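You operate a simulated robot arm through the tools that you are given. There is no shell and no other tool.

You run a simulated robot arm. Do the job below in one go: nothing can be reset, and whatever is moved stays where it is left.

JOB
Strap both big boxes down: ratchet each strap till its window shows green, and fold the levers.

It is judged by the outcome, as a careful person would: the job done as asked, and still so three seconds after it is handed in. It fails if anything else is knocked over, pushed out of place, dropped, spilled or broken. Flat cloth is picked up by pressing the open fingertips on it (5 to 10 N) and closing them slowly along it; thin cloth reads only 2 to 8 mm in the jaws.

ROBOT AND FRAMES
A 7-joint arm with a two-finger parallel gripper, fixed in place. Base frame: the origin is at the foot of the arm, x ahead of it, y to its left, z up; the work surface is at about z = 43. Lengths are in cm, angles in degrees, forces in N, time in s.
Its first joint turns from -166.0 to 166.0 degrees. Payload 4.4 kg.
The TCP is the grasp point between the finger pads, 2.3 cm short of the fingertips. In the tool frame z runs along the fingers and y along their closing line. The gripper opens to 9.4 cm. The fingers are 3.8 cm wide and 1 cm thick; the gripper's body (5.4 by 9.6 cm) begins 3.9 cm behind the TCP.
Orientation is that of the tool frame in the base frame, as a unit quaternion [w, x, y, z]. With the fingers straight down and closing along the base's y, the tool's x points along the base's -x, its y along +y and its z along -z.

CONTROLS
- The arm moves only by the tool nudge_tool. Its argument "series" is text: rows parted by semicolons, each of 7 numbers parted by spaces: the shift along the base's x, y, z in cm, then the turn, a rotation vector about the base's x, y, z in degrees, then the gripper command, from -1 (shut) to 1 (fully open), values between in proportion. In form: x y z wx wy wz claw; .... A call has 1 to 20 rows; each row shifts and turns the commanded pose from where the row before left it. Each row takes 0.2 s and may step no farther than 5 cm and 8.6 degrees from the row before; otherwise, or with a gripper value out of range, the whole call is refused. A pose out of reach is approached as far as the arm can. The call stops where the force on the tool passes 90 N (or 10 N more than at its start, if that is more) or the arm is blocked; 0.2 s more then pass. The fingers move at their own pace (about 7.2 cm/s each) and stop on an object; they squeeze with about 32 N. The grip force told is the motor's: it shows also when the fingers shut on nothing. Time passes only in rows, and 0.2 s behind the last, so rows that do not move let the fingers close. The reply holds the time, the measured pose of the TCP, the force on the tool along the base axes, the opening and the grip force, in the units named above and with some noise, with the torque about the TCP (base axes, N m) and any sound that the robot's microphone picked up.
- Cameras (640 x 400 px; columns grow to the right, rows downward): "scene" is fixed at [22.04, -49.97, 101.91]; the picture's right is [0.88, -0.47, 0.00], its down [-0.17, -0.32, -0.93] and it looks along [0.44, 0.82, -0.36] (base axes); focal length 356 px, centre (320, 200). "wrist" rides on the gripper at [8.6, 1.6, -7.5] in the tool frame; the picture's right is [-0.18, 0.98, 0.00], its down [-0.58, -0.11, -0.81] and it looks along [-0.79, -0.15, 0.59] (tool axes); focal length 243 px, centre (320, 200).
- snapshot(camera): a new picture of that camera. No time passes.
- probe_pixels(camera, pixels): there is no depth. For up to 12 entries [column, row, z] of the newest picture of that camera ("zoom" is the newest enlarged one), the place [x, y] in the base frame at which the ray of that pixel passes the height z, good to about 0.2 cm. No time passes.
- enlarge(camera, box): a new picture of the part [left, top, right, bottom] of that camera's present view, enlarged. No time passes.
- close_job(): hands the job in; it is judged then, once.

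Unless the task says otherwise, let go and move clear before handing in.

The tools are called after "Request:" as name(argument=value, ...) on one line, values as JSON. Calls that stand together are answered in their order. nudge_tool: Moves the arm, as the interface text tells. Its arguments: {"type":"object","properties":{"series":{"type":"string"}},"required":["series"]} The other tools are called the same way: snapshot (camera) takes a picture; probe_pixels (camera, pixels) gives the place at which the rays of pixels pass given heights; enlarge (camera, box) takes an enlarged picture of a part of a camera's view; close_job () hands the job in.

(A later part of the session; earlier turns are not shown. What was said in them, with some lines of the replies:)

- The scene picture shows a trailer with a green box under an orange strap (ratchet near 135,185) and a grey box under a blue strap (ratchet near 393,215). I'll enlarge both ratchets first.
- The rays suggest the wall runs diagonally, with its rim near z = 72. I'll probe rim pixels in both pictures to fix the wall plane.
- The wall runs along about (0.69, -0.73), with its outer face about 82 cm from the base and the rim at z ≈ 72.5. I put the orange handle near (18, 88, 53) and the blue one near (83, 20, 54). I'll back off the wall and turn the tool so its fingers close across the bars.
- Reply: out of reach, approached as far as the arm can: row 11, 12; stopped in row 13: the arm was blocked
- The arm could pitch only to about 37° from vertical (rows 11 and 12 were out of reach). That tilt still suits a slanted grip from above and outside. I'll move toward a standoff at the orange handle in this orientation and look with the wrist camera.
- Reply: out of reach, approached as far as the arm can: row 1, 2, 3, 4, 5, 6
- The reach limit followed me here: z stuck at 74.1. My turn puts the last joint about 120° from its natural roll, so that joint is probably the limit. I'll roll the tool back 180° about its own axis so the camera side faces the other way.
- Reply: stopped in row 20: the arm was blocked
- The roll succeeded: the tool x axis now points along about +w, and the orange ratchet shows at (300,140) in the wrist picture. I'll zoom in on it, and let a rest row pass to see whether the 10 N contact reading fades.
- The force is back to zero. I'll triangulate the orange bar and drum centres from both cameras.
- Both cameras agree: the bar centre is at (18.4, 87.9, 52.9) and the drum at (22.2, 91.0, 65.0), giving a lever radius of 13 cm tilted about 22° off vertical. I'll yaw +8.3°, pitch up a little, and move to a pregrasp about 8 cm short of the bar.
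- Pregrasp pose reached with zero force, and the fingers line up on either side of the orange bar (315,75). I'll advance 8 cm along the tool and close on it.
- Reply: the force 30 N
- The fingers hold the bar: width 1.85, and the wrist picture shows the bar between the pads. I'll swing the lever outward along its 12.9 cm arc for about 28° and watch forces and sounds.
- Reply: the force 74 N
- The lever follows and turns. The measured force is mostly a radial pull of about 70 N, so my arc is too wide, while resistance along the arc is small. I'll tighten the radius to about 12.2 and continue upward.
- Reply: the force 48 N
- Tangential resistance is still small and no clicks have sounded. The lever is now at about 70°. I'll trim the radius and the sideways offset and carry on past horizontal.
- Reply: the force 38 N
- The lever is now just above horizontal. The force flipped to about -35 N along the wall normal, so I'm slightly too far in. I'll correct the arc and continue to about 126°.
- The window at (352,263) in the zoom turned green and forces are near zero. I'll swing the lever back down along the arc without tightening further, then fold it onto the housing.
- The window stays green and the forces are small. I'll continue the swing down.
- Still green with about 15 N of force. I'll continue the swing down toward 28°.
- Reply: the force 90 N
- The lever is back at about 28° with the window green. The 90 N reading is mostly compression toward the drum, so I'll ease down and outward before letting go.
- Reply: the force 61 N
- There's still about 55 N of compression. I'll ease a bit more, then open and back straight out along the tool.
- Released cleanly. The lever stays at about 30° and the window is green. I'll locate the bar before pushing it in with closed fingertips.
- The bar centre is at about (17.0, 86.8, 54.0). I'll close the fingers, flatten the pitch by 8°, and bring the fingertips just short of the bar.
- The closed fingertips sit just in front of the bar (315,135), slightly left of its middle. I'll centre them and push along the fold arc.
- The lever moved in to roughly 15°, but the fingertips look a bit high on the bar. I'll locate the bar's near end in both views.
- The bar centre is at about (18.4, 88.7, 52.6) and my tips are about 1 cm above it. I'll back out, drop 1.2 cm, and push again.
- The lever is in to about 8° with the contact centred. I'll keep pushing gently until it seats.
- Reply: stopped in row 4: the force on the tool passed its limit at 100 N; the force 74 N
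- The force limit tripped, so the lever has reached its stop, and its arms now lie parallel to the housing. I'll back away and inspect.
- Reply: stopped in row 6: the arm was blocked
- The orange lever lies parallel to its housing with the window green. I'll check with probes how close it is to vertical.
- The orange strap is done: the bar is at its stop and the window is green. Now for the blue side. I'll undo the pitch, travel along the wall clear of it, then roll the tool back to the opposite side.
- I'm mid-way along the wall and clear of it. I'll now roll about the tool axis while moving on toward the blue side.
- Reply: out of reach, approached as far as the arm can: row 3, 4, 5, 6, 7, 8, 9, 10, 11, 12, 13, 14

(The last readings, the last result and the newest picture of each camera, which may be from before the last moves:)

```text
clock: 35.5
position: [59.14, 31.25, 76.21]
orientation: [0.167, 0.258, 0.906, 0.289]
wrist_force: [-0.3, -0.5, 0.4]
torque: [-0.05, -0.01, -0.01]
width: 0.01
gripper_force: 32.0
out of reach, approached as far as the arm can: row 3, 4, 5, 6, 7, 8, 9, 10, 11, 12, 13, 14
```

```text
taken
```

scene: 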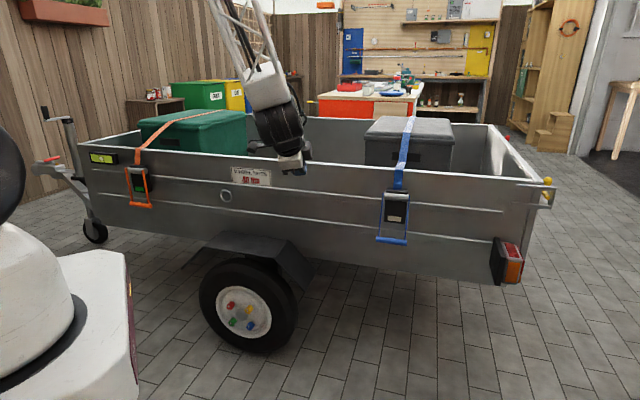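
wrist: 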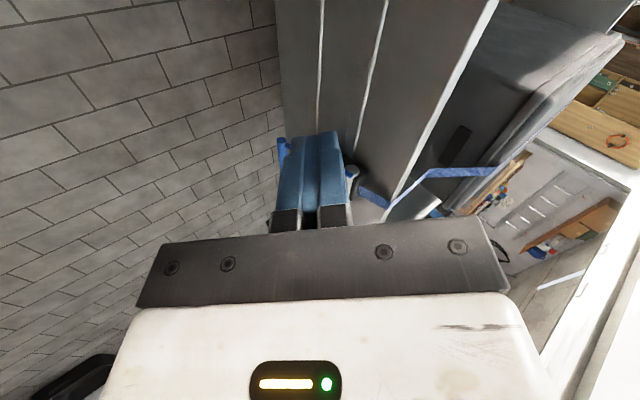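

The roll is nearly done and needs about 13° more. I'll finish it, open the fingers, and move to a standoff at the blue handle.

Request:
nudge_tool(series="0 0 0 3.16 3.06 -5.43 0.6;0 0 0 3.16 3.06 -5.43 0.6;3 -2.7 -2.1 0 0 0 0.6;3 -2.7 -2.1 0 0 0 0.6;3 -2.7 -2.1 0 0 0 0.6;3 -2.7 -2.1 0 0 0 0.6;3 -2.7 -2.1 0 0 0 0.6;3 -2.7 -2.1 0 0 0 0.6;0 0 0 0 0 0 0.6")

Request:
snapshot(camera="wrist")

Request:
enlarge(camera="scene", box=[330, 140, 450, 260])

```text
clock: 37.5
position: [77.33, 15.16, 63.52]
orientation: [0.131, 0.365, 0.868, 0.308]
wrist_force: [0.4, 0.8, 0.0]
torque: [0.01, 0.01, 0.01]
width: 7.53
gripper_force: 0.0
```

```text
taken
```

wrist: 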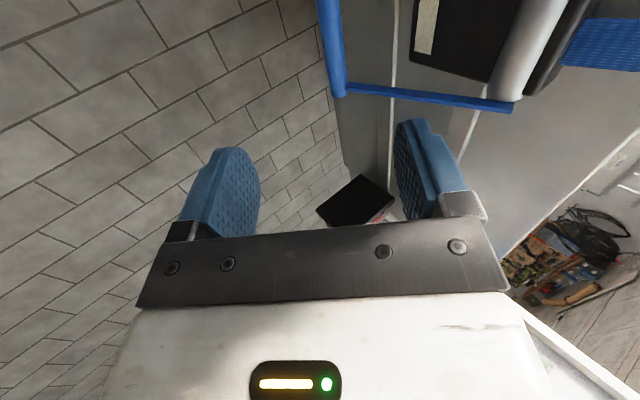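

```text
3.33 times, centred on (390, 200) of scene
```

zoom: 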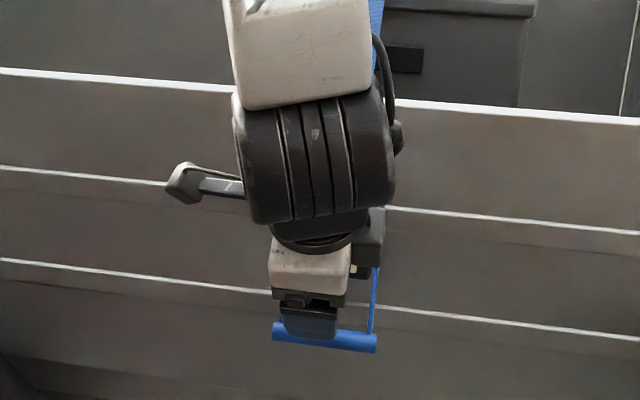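

The blue handle stands in good reach, with its far end at (340,90) in the wrist view and its right end at (372,343) in the scene zoom. I'll triangulate those.

Request:
probe_pixels(camera="wrist", pixels=[[338, 92, 53], [338, 92, 54], [338, 92, 55], [338, 92, 56], [510, 104, 64], [510, 104, 66], [510, 104, 68]])

Request:
probe_pixels(camera="zoom", pixels=[[373, 344, 53], [373, 344, 54], [373, 344, 55], [373, 344, 56], [275, 332, 54], [275, 332, 55], [325, 338, 54], [325, 338, 55]])

```text
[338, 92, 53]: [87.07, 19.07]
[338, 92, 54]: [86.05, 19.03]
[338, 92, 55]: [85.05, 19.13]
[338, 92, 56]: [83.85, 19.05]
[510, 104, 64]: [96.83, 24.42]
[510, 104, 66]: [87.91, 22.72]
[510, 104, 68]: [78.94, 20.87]
```

```text
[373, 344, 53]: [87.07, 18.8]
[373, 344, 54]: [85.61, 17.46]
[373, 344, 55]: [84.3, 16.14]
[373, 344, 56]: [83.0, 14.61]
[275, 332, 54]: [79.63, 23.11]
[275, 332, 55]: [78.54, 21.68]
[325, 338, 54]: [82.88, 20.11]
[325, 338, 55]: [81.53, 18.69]
```

The bar centre is at about (84.0, 21.6, 53.0), right along my tool axis. I'll advance most of the way and check.

Request:
nudge_tool(series="1.5 1.45 -2.4 0 0 0 0.6;1.5 1.45 -2.4 0 0 0 0.6;1.2 1.15 -1.9 0 0 0 0.6;0 0 0 0 0 0 0.6")

Request:
snapshot(camera="wrist")

Request:
enlarge(camera="scene", box=[330, 140, 450, 260])

```text
clock: 38.5
position: [81.54, 19.32, 56.93]
orientation: [0.133, 0.365, 0.868, 0.308]
wrist_force: [-0.5, 0.2, -0.4]
torque: [0.0, 0.02, 0.0]
width: 7.56
gripper_force: 0.1
```

```text
taken
```

wrist: 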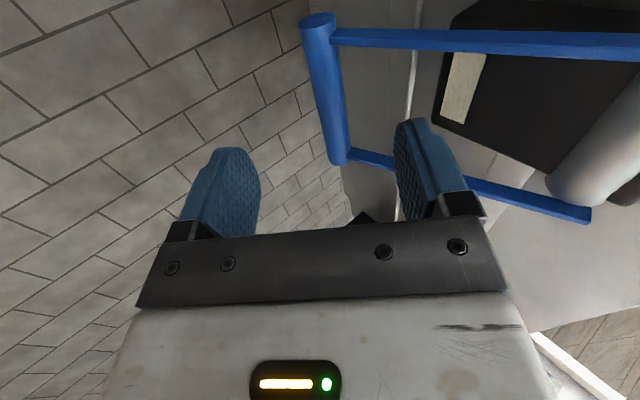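

```text
3.33 times, centred on (390, 200) of scene
```

zoom: 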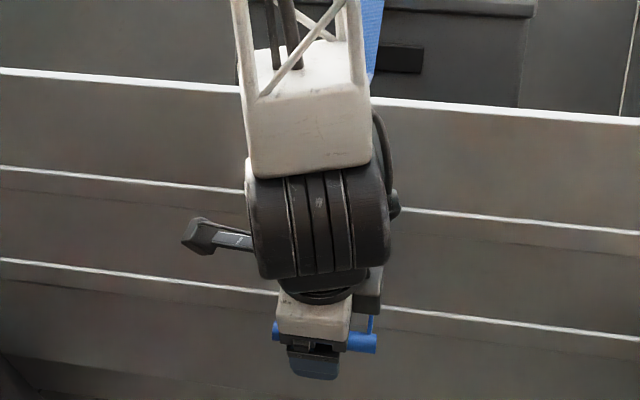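

Both bar ends are visible: (318,22) and (340,160). I'll probe its centre to fine-tune before closing.

Request:
probe_pixels(camera="wrist", pixels=[[318, 25, 53], [340, 158, 53], [330, 92, 53], [318, 25, 54], [340, 158, 54], [330, 92, 54]])

```text
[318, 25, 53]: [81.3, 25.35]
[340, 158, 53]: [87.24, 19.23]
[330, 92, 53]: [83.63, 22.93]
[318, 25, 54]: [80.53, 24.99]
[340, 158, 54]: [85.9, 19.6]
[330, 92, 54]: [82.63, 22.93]
```

The bar centre refines to about (84.2, 21.9, 53.0). I'll narrow the opening for wall clearance, move onto it, and close.

Request:
nudge_tool(series="0 0 0 0 0 0 0.2;1.2 1.2 -1.85 0 0 0 0.2;1.25 1.2 -1.85 0 0 0 0.2;0 0 0 0 0 0 0.2;0 0 0 0 0 0 -0.3;0 0 0 0 0 0 -1;0 0 0 0 0 0 -1;0 0 0 0 0 0 -1")

Request:
snapshot(camera="wrist")

```text
clock: 40.3
position: [84.15, 21.75, 53.33]
orientation: [0.132, 0.365, 0.868, 0.309]
wrist_force: [6.8, 18.9, 36.5]
torque: [0.02, -0.43, 0.92]
width: 1.74
gripper_force: 45.0
```

```text
taken
```

wrist: 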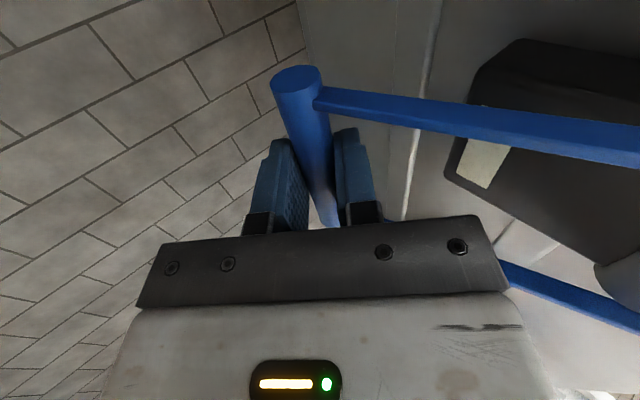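

The bar is held (width 1.74), with about 40 N of radial pull. I'll ease upward and begin the same outward arc for the blue lever.

Request:
nudge_tool(series="0 0 0.25 0 0 0 -1;-0.94 -0.93 0.5 0 0 0 -1;-0.97 -0.95 0.71 0 0 0 -1;-0.9 -0.88 0.86 0 0 0 -1")

Request:
enlarge(camera="scene", box=[330, 140, 450, 260])

Request:
snapshot(camera="wrist")

```text
clock: 41.4
position: [81.62, 19.23, 55.95]
orientation: [0.134, 0.364, 0.868, 0.311]
wrist_force: [-3.4, 17.9, 7.0]
torque: [-0.07, -0.04, 0.78]
width: 1.76
gripper_force: 45.1
stopped in row 4: the force on the tool passed its limit at 92 N (the readings are from after the stop); the commanded pose is now the measured one
```

```text
3.33 times, centred on (390, 200) of scene
```

zoom: 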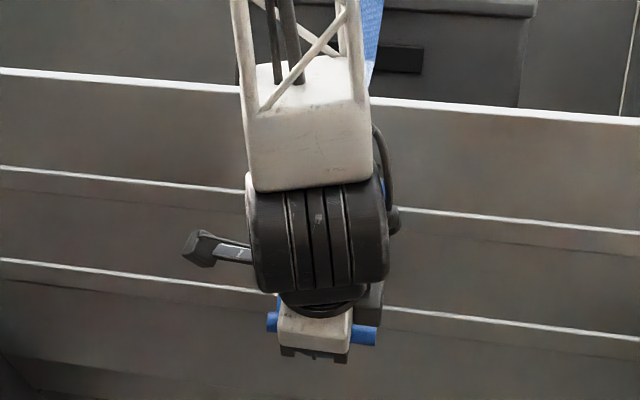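

```text
taken
```

wrist: 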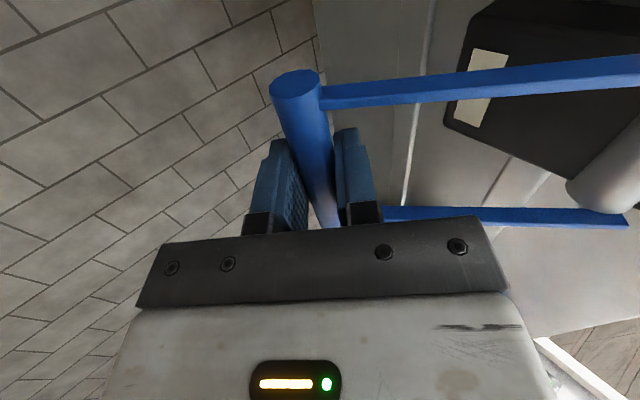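

The bar moved about 20° before a peak force stop, and the residual is now small. I've refitted the pivot to n ≈ 80.7, z ≈ 65 and will continue in short steps.

Request:
nudge_tool(series="-0.78 -0.67 1.12 0 0 0 -1;-0.63 -0.63 1.25 0 0 0 -1")

```text
clock: 42.0
position: [80.33, 17.77, 58.41]
orientation: [0.135, 0.363, 0.868, 0.312]
wrist_force: [17.2, 24.6, 12.3]
torque: [-0.23, 0.04, 0.53]
width: 1.77
gripper_force: 44.9
```

Force is low, about 30 N radial. I'll trim inward a little and continue.

Request:
nudge_tool(series="-0.41 -0.41 1.42 0 0 0 -1;-0.4 -0.4 1.42 0 0 0 -1;-0.27 -0.27 1.47 0 0 0 -1")

Request:
snapshot(camera="wrist")

```text
clock: 42.8
position: [79.11, 16.73, 62.56]
orientation: [0.136, 0.363, 0.868, 0.311]
wrist_force: [34.5, 39.3, 5.3]
torque: [-0.29, -0.28, 0.54]
width: 1.76
gripper_force: 45.1
```

```text
taken
```

wrist: 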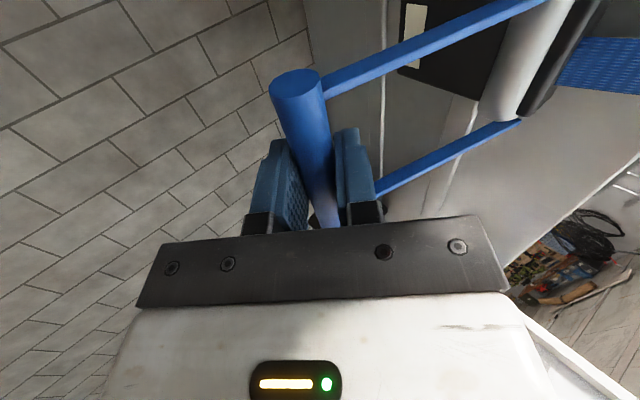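

There's about 50 N of pull outward, so I'll bring the arc in 0.3 cm and pass horizontal. The window at (415,35) is still beige.

Request:
nudge_tool(series="0.21 0.21 1.55 0 0 0 -1;0 0 1.47 0 0 0 -1;0.11 0.11 1.47 0 0 0 -1")

Request:
snapshot(camera="wrist")

Request:
snapshot(camera="scene")

```text
clock: 43.6
position: [79.18, 16.93, 66.82]
orientation: [0.133, 0.365, 0.868, 0.309]
wrist_force: [-25.1, -36.2, 3.6]
torque: [-0.67, -0.36, 0.9]
width: 1.79
gripper_force: 45.1
```

```text
taken
```

wrist: 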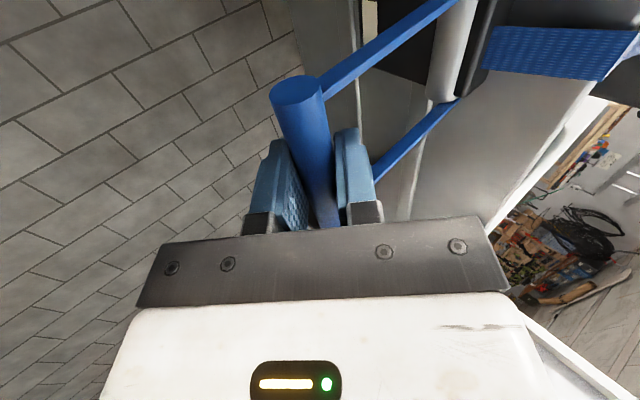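

```text
taken
```

scene: 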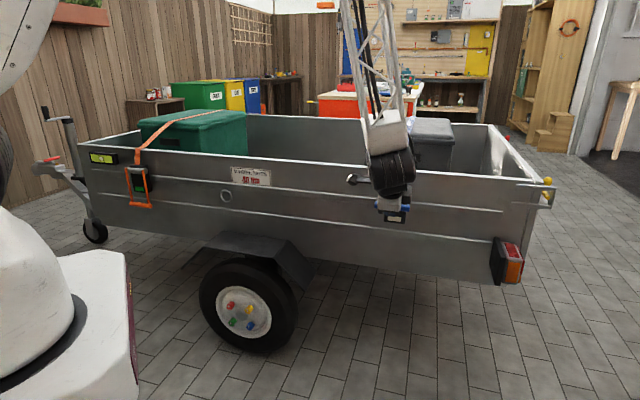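

The scene shows the window at (392,218), still pale. I'm about 0.3 cm too far in, so I'll correct while moving up to about 114°.

Request:
nudge_tool(series="-0.05 -0.05 1.5 0 0 0 -1;0.33 0.33 1.41 0 0 0 -1")

Request:
enlarge(camera="scene", box=[350, 170, 430, 240])

```text
clock: 44.2
position: [79.87, 17.49, 69.97]
orientation: [0.135, 0.363, 0.868, 0.31]
wrist_force: [16.6, 31.2, -15.5]
torque: [-0.3, -0.4, 0.38]
width: 1.75
gripper_force: 45.7
```

```text
5.71 times, centred on (390, 205) of scene
```

zoom: 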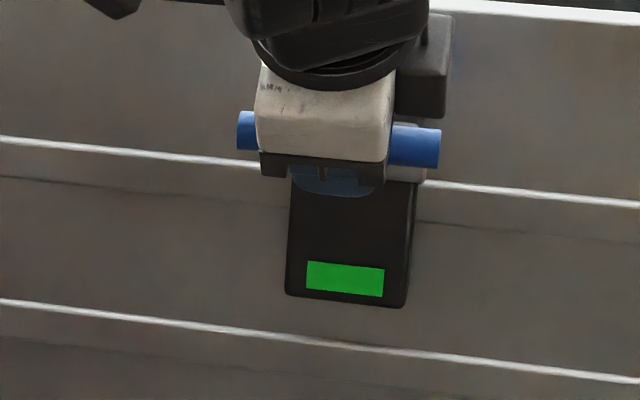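

The blue window is green. I'll swing the lever back down along the arc.

Request:
nudge_tool(series="-0.28 -0.28 -1.4 0 0 0 -1;-0.26 -0.26 -1.45 0 0 0 -1;-0.14 -0.14 -1.49 0 0 0 -1")

Request:
enlarge(camera="scene", box=[350, 170, 430, 240])

```text
clock: 45.0
position: [78.95, 16.68, 65.64]
orientation: [0.135, 0.364, 0.868, 0.31]
wrist_force: [-3.6, 13.2, 0.6]
torque: [0.03, -0.27, 1.12]
width: 1.79
gripper_force: 45.2
```

```text
5.71 times, centred on (390, 205) of scene
```

zoom: 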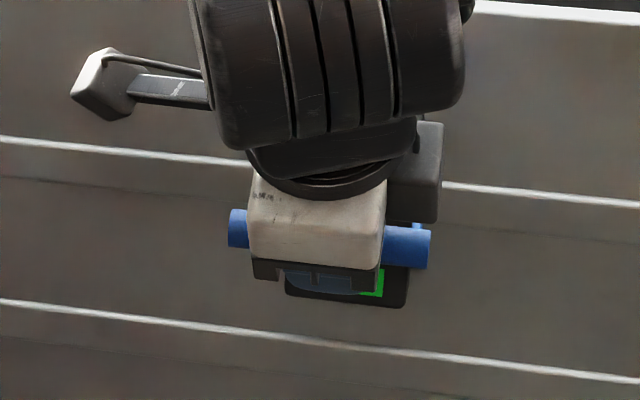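

Still green, and the forces are small. I'll continue the swing down.

Request:
nudge_tool(series="-0.05 0.05 -1.5 0 0 0 -1;0.12 0.12 -1.5 0 0 0 -1;0.25 0.25 -1.46 0 0 0 -1;0.37 0.37 -1.4 0 0 0 -1")

```text
clock: 46.0
position: [79.8, 17.45, 59.69]
orientation: [0.135, 0.365, 0.868, 0.31]
wrist_force: [5.4, -6.0, 2.9]
torque: [-0.27, -0.64, 0.31]
width: 1.76
gripper_force: 44.9
```

Very low force, so I'll keep going.

Request:
nudge_tool(series="0.49 0.49 -1.33 0 0 0 -1;0.6 0.6 -1.24 0 0 0 -1;0.7 0.7 -1.13 0 0 0 -1")

Request:
snapshot(camera="wrist")

```text
clock: 46.8
position: [81.4, 19.16, 56.04]
orientation: [0.135, 0.364, 0.867, 0.311]
wrist_force: [1.6, -9.9, -1.8]
torque: [-0.22, -0.57, 0.43]
width: 1.78
gripper_force: 45.2
```

```text
taken
```

wrist: 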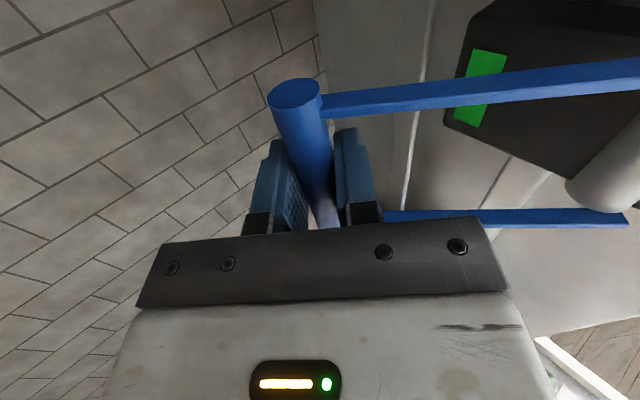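

Green and smooth. I'll take two more steps, to about 31°.

Request:
nudge_tool(series="0.8 0.8 -1.02 0 0 0 -1;0.87 0.87 -0.9 0 0 0 -1")

```text
clock: 47.4
position: [83.07, 20.71, 53.89]
orientation: [0.133, 0.365, 0.868, 0.31]
wrist_force: [-1.7, -29.2, -26.2]
torque: [-0.33, -0.64, 0.69]
width: 1.77
gripper_force: 45.0
```

A slight compression is building. I'll ease down, open, and back out along the tool axis.

Request:
nudge_tool(series="0 -0.15 -0.25 0 0 0 -1;0 0 0 0 0 0 -0.2;0 0 0 0 0 0 0.2;0 0 0 0 0 0 0.2;-0.9 -0.88 1.55 0 0 0 0.2;-1.35 -1.3 2.3 0 0 0 0.2;-1.35 -1.3 2.3 0 0 0 0.2;0 0 0 0 0 0 0.2")

Request:
snapshot(camera="wrist")

Request:
enlarge(camera="scene", box=[330, 140, 450, 260])

```text
clock: 49.2
position: [79.49, 17.16, 59.96]
orientation: [0.134, 0.363, 0.868, 0.31]
wrist_force: [0.1, 0.3, 1.0]
torque: [0.01, -0.01, 0.0]
width: 5.67
gripper_force: 0.0
```

```text
taken
```

wrist: 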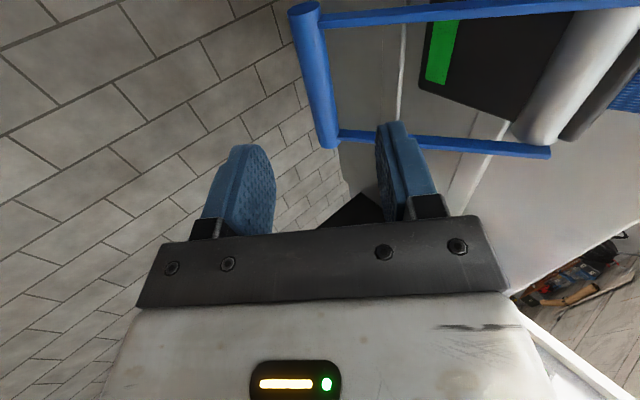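

```text
3.33 times, centred on (390, 200) of scene
```

zoom: 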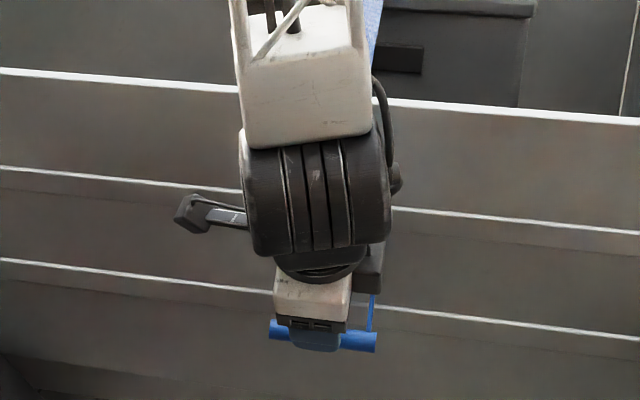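

Released with the window green. I'll triangulate the bar's current position.

Request:
probe_pixels(camera="wrist", pixels=[[327, 141, 53], [327, 141, 54], [327, 141, 55], [305, 10, 53.5], [327, 141, 53.5]])

Request:
probe_pixels(camera="zoom", pixels=[[374, 343, 53], [374, 343, 54], [374, 343, 55], [271, 330, 53.5], [374, 343, 53.5]])

```text
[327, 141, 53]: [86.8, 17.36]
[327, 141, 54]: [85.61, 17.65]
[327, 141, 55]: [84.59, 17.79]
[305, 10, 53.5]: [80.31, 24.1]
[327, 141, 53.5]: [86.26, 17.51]
```

```text
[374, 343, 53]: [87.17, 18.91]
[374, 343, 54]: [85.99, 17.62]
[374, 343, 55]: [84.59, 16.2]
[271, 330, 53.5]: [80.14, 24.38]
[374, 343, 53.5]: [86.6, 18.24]
```

The bar centre is at about (82.8, 20.8, 53.9). I'll close the fingers, flatten the pitch by 12°, and bring the tips just in front of the bar, aiming slightly low this time.

Request:
nudge_tool(series="0 0 0 4.24 -4.24 0 -0.5;0 0 0 4.24 -4.24 0 -1;0 0 0 0 0 0 -1;0.29 0.38 -1.05 0 0 0 -1;0.29 0.38 -1.05 0 0 0 -1;0.29 0.39 -1.05 0 0 0 -1;0.29 0.39 -1.05 0 0 0 -1;0 0 0 0 0 0 -1")

Request:
snapshot(camera="wrist")

Request:
enlarge(camera="scene", box=[330, 140, 450, 260])

```text
clock: 51.0
position: [80.79, 18.75, 55.77]
orientation: [0.171, 0.348, 0.83, 0.4]
wrist_force: [-0.2, 0.5, 0.2]
torque: [0.02, -0.01, 0.0]
width: 0.0
gripper_force: 31.8
```

```text
taken
```

wrist: 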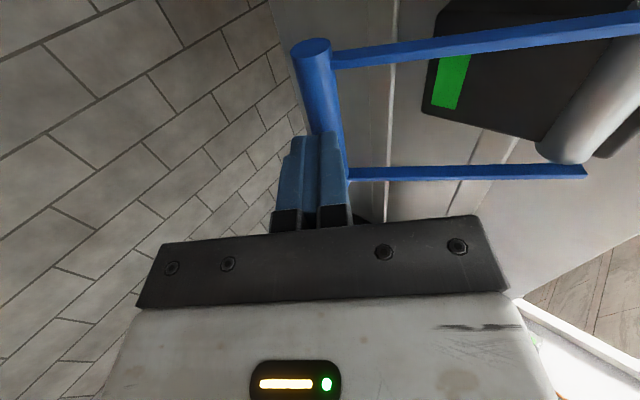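

```text
3.33 times, centred on (390, 200) of scene
```

zoom: 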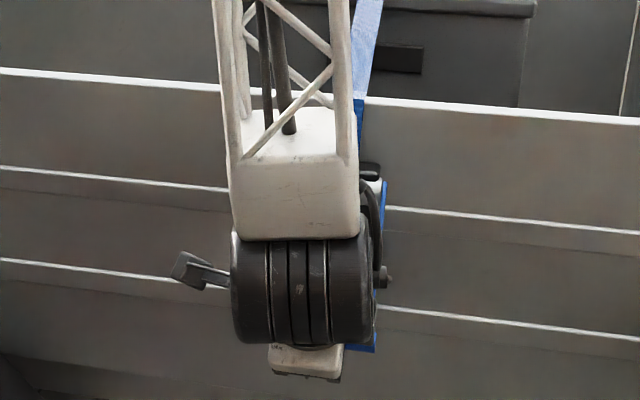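

The tips line up in front of the bar. I'll push along the fold arc.

Request:
nudge_tool(series="0.4 0.4 -0.3 0 0 0 -1;0.7 0.7 -0.48 0 0 0 -1;0.73 0.73 -0.42 0 0 0 -1;0.75 0.75 -0.34 0 0 0 -1")

Request:
snapshot(camera="wrist")

```text
clock: 52.0
position: [83.29, 21.47, 54.26]
orientation: [0.171, 0.349, 0.83, 0.399]
wrist_force: [0.6, 0.3, 0.6]
torque: [0.01, 0.03, -0.01]
width: 0.01
gripper_force: 32.4
```

```text
taken
```

wrist: 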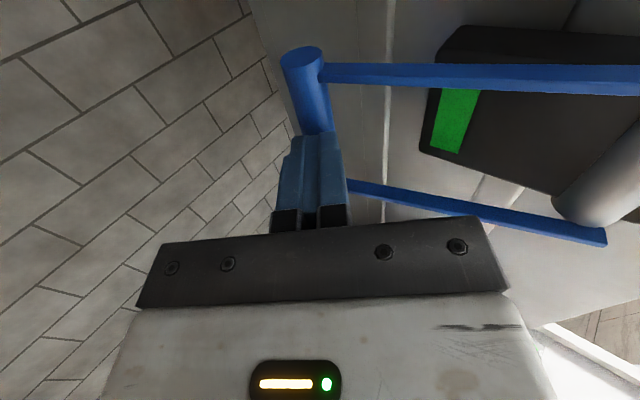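

The lever is moving in with the tips centred on the bar. I'll continue to the stop.

Request:
nudge_tool(series="0.75 0.75 -0.26 0 0 0 -1;0.7 0.7 -0.17 0 0 0 -1;0.5 0.5 -0.07 0 0 0 -1;0.4 0.4 0 0 0 0 -1;0.3 0.3 0 0 0 0 -1;0.3 0.3 0 0 0 0 -1")

Request:
snapshot(camera="wrist")

```text
clock: 53.5
position: [85.89, 24.0, 53.78]
orientation: [0.17, 0.351, 0.831, 0.397]
wrist_force: [-28.4, -24.6, 32.9]
torque: [0.31, 0.42, 0.86]
width: 0.01
gripper_force: 32.3
stopped in row 6: the force on the tool passed its limit at 97 N (the readings are from after the stop); the commanded pose is now the measured one
```

```text
taken
```

wrist: 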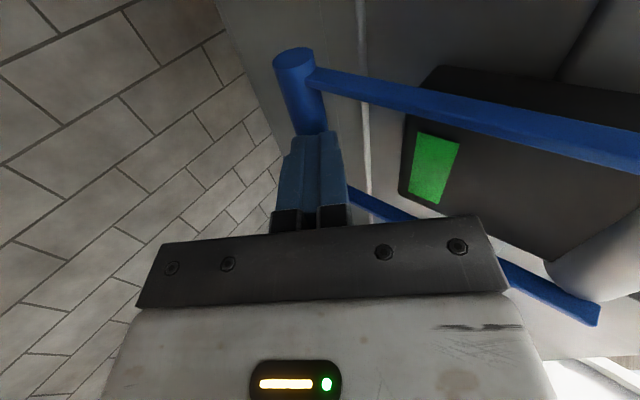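

The lever hit its stop at 97 N. I'll back out and move clear.

Request:
nudge_tool(series="-0.5 -0.5 0 0 0 0 -1;-1.3 -1.3 0.4 0 0 0 -1;-1.6 -1.6 1.3 0 0 0 -1;-1.6 -1.6 1.3 0 0 0 -1;-1.6 -1.6 1.6 -4.24 4.24 0 -1;-2 -1.6 1.6 -4.24 4.24 0 -1;-3 0 1.6 0 0 0 -1;-3.3 3 1.6 0 0 0 -1;-3.3 3 1.6 0 0 0 -1;-3.3 3 1.6 0 0 0 -1;-3.3 3 1.6 0 0 0 -1;-3.3 3 1 0 0 0 -1")

Request:
snapshot(camera="scene")

Request:
enlarge(camera="scene", box=[360, 170, 430, 250])

Request:
enlarge(camera="scene", box=[105, 145, 185, 215])

```text
clock: 56.0
position: [57.77, 30.96, 68.84]
orientation: [0.134, 0.364, 0.868, 0.309]
wrist_force: [-0.1, -0.8, -1.3]
torque: [-0.02, -0.01, 0.0]
width: 0.0
gripper_force: 31.7
```

```text
taken
```

scene: 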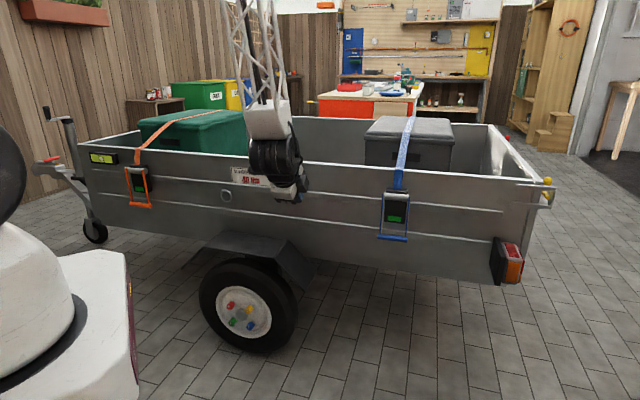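

```text
5.00 times, centred on (395, 210) of scene
```

zoom: 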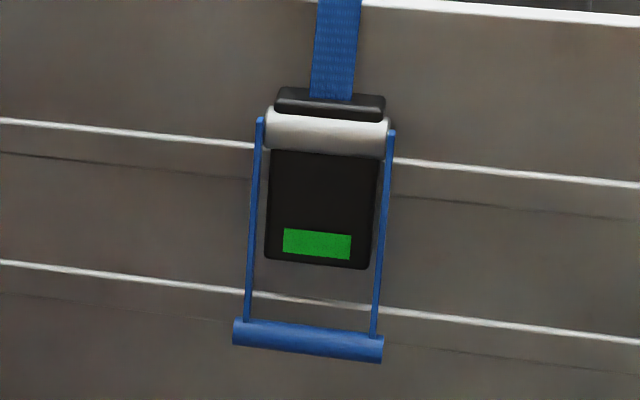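

```text
5.71 times, centred on (145, 180) of scene
```

zoom: 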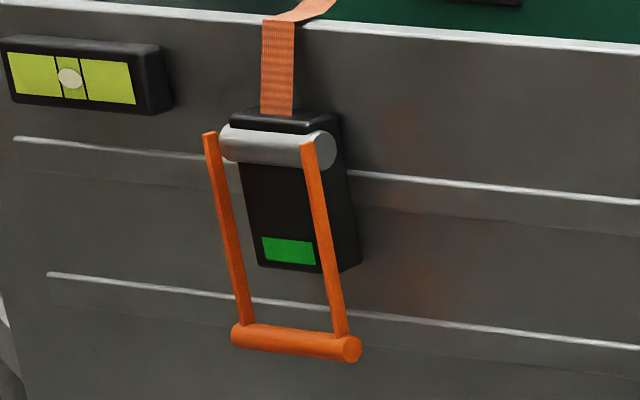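

Both windows show green. Both levers lie flat along their housings, the boxes and trailer haven't moved, and the arm is clear with zero force. I'm handing in the job.

Request:
close_job()

```text
The job is handed in.
```

Both big boxes are strapped down, and I've handed the job in. In the final pictures both ratchet windows show green, and both levers are folded flat along their housings.

- **Orange strap (green box):** one up-stroke turned its window green. I swung the lever back down and pushed it in until it hit its stop.
- **Blue strap (grey box):** it went the same way, with one stroke to green and the lever pushed home to its stop.

In each fold the push ended at the arm's force limit (97–100 N), which I took as the lever reaching its stop. The final pictures show nothing else knocked or moved. The arm was clear of the trailer before hand-in.
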